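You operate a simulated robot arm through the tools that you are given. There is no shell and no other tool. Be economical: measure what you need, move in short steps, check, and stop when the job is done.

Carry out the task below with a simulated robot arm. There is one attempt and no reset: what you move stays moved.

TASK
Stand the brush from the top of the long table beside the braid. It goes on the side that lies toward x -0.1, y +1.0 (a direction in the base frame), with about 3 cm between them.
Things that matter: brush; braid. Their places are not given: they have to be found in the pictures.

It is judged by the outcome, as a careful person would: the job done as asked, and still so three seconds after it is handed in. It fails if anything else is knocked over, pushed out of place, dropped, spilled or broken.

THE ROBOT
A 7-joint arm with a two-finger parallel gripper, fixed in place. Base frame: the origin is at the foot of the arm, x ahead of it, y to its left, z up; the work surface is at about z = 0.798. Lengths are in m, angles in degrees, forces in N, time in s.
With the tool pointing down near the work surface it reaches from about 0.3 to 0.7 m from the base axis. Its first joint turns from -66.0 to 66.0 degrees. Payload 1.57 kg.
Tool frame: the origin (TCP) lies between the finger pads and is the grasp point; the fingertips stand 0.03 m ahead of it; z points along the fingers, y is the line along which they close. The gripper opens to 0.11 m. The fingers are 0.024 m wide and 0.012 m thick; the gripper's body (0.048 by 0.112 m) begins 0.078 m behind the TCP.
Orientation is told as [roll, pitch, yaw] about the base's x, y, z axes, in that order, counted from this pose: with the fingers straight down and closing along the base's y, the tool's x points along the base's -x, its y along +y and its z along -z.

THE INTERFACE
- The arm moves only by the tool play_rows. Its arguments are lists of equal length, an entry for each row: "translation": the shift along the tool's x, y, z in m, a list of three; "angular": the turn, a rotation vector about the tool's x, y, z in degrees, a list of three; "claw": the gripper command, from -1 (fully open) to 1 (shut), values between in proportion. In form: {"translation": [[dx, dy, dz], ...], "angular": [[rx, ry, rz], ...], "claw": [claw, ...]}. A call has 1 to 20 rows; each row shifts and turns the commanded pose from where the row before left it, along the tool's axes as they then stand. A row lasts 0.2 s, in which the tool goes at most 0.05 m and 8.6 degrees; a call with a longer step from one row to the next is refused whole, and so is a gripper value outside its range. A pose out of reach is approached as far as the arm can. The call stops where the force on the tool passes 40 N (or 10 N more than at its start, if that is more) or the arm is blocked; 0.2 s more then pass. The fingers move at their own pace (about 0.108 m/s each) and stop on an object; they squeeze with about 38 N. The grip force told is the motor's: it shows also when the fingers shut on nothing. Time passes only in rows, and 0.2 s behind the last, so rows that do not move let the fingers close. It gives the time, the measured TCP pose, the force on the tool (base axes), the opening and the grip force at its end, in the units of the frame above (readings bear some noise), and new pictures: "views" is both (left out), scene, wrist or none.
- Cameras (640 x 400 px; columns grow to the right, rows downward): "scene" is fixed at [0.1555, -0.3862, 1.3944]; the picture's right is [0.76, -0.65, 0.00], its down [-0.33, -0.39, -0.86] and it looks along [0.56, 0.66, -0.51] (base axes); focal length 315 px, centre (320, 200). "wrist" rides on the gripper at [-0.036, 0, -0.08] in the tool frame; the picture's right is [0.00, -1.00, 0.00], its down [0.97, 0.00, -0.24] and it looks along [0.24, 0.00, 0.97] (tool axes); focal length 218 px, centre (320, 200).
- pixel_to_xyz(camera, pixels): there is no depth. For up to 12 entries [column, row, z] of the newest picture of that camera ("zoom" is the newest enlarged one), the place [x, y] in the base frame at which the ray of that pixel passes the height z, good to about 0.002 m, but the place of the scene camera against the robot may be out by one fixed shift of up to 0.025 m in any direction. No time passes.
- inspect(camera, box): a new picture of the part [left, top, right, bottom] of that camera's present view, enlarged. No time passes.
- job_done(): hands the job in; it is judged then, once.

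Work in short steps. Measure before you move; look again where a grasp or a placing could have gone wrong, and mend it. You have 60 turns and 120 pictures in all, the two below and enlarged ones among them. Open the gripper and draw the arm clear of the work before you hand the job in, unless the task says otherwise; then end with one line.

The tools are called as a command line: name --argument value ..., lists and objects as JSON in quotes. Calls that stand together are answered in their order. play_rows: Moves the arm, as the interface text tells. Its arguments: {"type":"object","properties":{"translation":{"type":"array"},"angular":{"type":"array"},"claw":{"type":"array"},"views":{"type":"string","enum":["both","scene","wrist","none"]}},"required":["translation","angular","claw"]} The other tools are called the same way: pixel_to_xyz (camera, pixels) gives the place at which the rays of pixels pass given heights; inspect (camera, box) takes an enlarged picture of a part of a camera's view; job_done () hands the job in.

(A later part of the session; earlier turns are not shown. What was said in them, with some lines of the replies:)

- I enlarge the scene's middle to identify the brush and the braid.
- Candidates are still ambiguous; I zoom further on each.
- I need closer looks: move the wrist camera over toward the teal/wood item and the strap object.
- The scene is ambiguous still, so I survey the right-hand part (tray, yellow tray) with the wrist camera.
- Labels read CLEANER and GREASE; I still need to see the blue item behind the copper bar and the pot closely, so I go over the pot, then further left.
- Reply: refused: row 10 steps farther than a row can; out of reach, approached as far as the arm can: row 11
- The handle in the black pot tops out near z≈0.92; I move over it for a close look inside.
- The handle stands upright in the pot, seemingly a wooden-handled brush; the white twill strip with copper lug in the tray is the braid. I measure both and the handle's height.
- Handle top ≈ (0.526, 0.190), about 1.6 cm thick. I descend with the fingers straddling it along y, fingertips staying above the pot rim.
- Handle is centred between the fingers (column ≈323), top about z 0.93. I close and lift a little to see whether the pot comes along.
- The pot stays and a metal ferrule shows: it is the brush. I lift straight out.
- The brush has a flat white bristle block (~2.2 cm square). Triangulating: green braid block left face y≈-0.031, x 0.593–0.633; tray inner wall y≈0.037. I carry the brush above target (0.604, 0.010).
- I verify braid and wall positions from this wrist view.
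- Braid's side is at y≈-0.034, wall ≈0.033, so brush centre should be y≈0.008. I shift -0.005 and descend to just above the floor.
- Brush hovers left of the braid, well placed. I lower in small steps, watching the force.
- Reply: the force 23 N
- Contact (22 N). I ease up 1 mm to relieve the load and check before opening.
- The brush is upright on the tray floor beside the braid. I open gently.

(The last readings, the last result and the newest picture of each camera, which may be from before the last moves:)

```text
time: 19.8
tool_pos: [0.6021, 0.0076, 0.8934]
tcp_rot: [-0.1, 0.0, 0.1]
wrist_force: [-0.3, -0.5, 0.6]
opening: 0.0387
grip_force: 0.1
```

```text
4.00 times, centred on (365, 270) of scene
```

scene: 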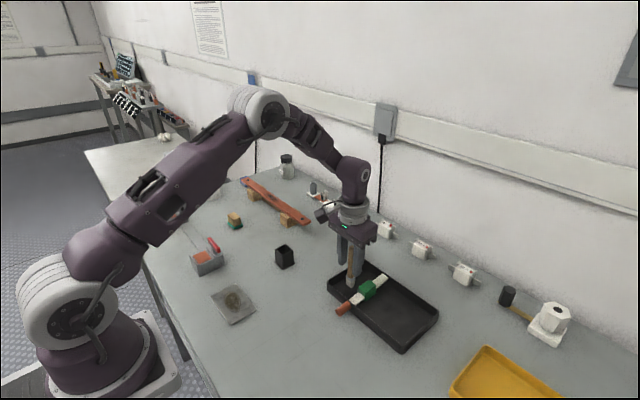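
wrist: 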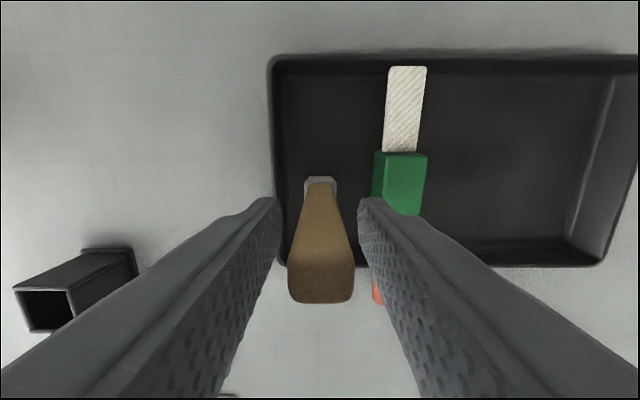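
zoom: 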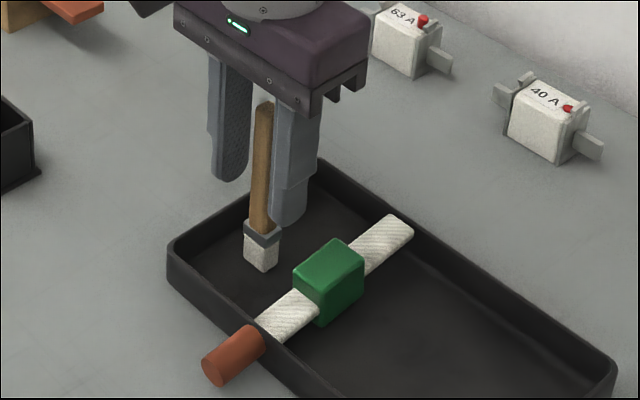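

The brush stands freely. I open a bit more, rise straight up, then draw back and check.

play_rows --translation '[[0, 0, 0], [0, 0, -0.01], [0, 0, -0.03], [0, 0, -0.04], [0, 0, -0.04], [0, 0, -0.03], [0.04, 0, 0], [0.04, 0, 0], [0.04, 0, 0], [0, 0, 0]]' --angular '[[0, 0, 0], [0, 0, 0], [0, 0, 0], [0, 0, 0], [0, 0, 0], [0, 0, 0], [0, 0, 0], [0, 0, 0], [0, 0, 0], [0, 0, 0]]' --claw '[0, -0.2, -0.2, -0.2, -0.2, -0.2, -0.5, -1, -1, -1]'

inspect --camera "scene" --box '[320, 220, 410, 320]'

inspect --camera "wrist" --box '[220, 0, 460, 150]'

```text
time: 22.0
tool_pos: [0.4814, 0.0078, 1.0426]
tcp_rot: [0.0, -0.1, 0.0]
wrist_force: [-0.2, -0.3, 0.0]
opening: 0.1098
grip_force: 0.1
```

scene: 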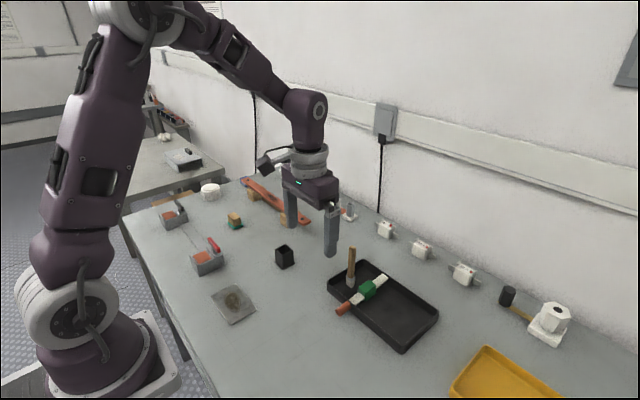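
wrist: 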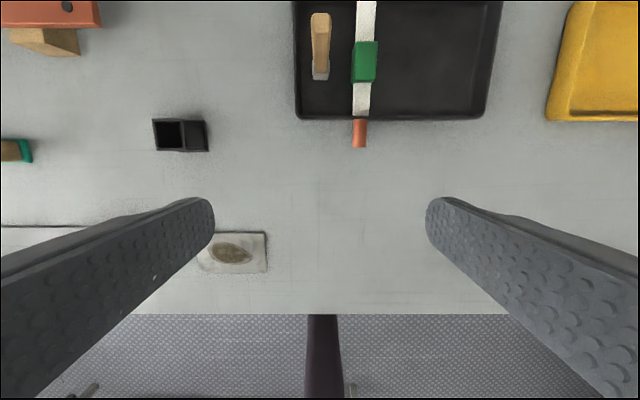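

```text
4.00 times, centred on (365, 270) of scene
```

zoom: 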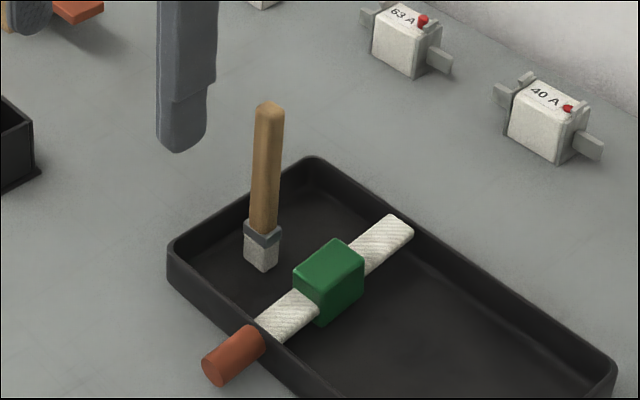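

```text
2.67 times, centred on (340, 75) of wrist
```

zoom: 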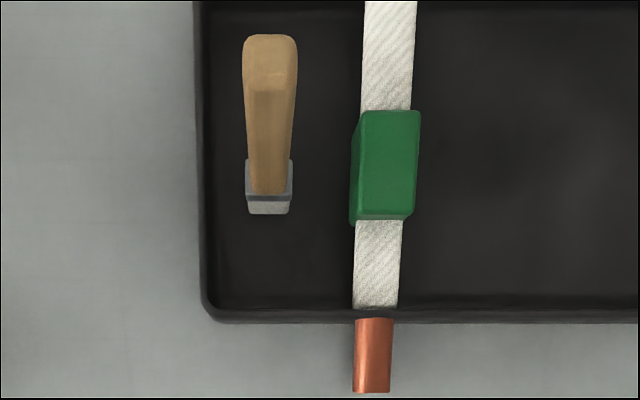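

The brush stands upright with a gap of about 2.9 cm to the braid. The braid, tray and pot haven't moved, and the arm is clear, so I hand in.

job_done

```text
The job is handed in.
```

The brush now stands upright in the tray beside the braid, on its +y side with a gap of about 3 cm; nothing else was moved.
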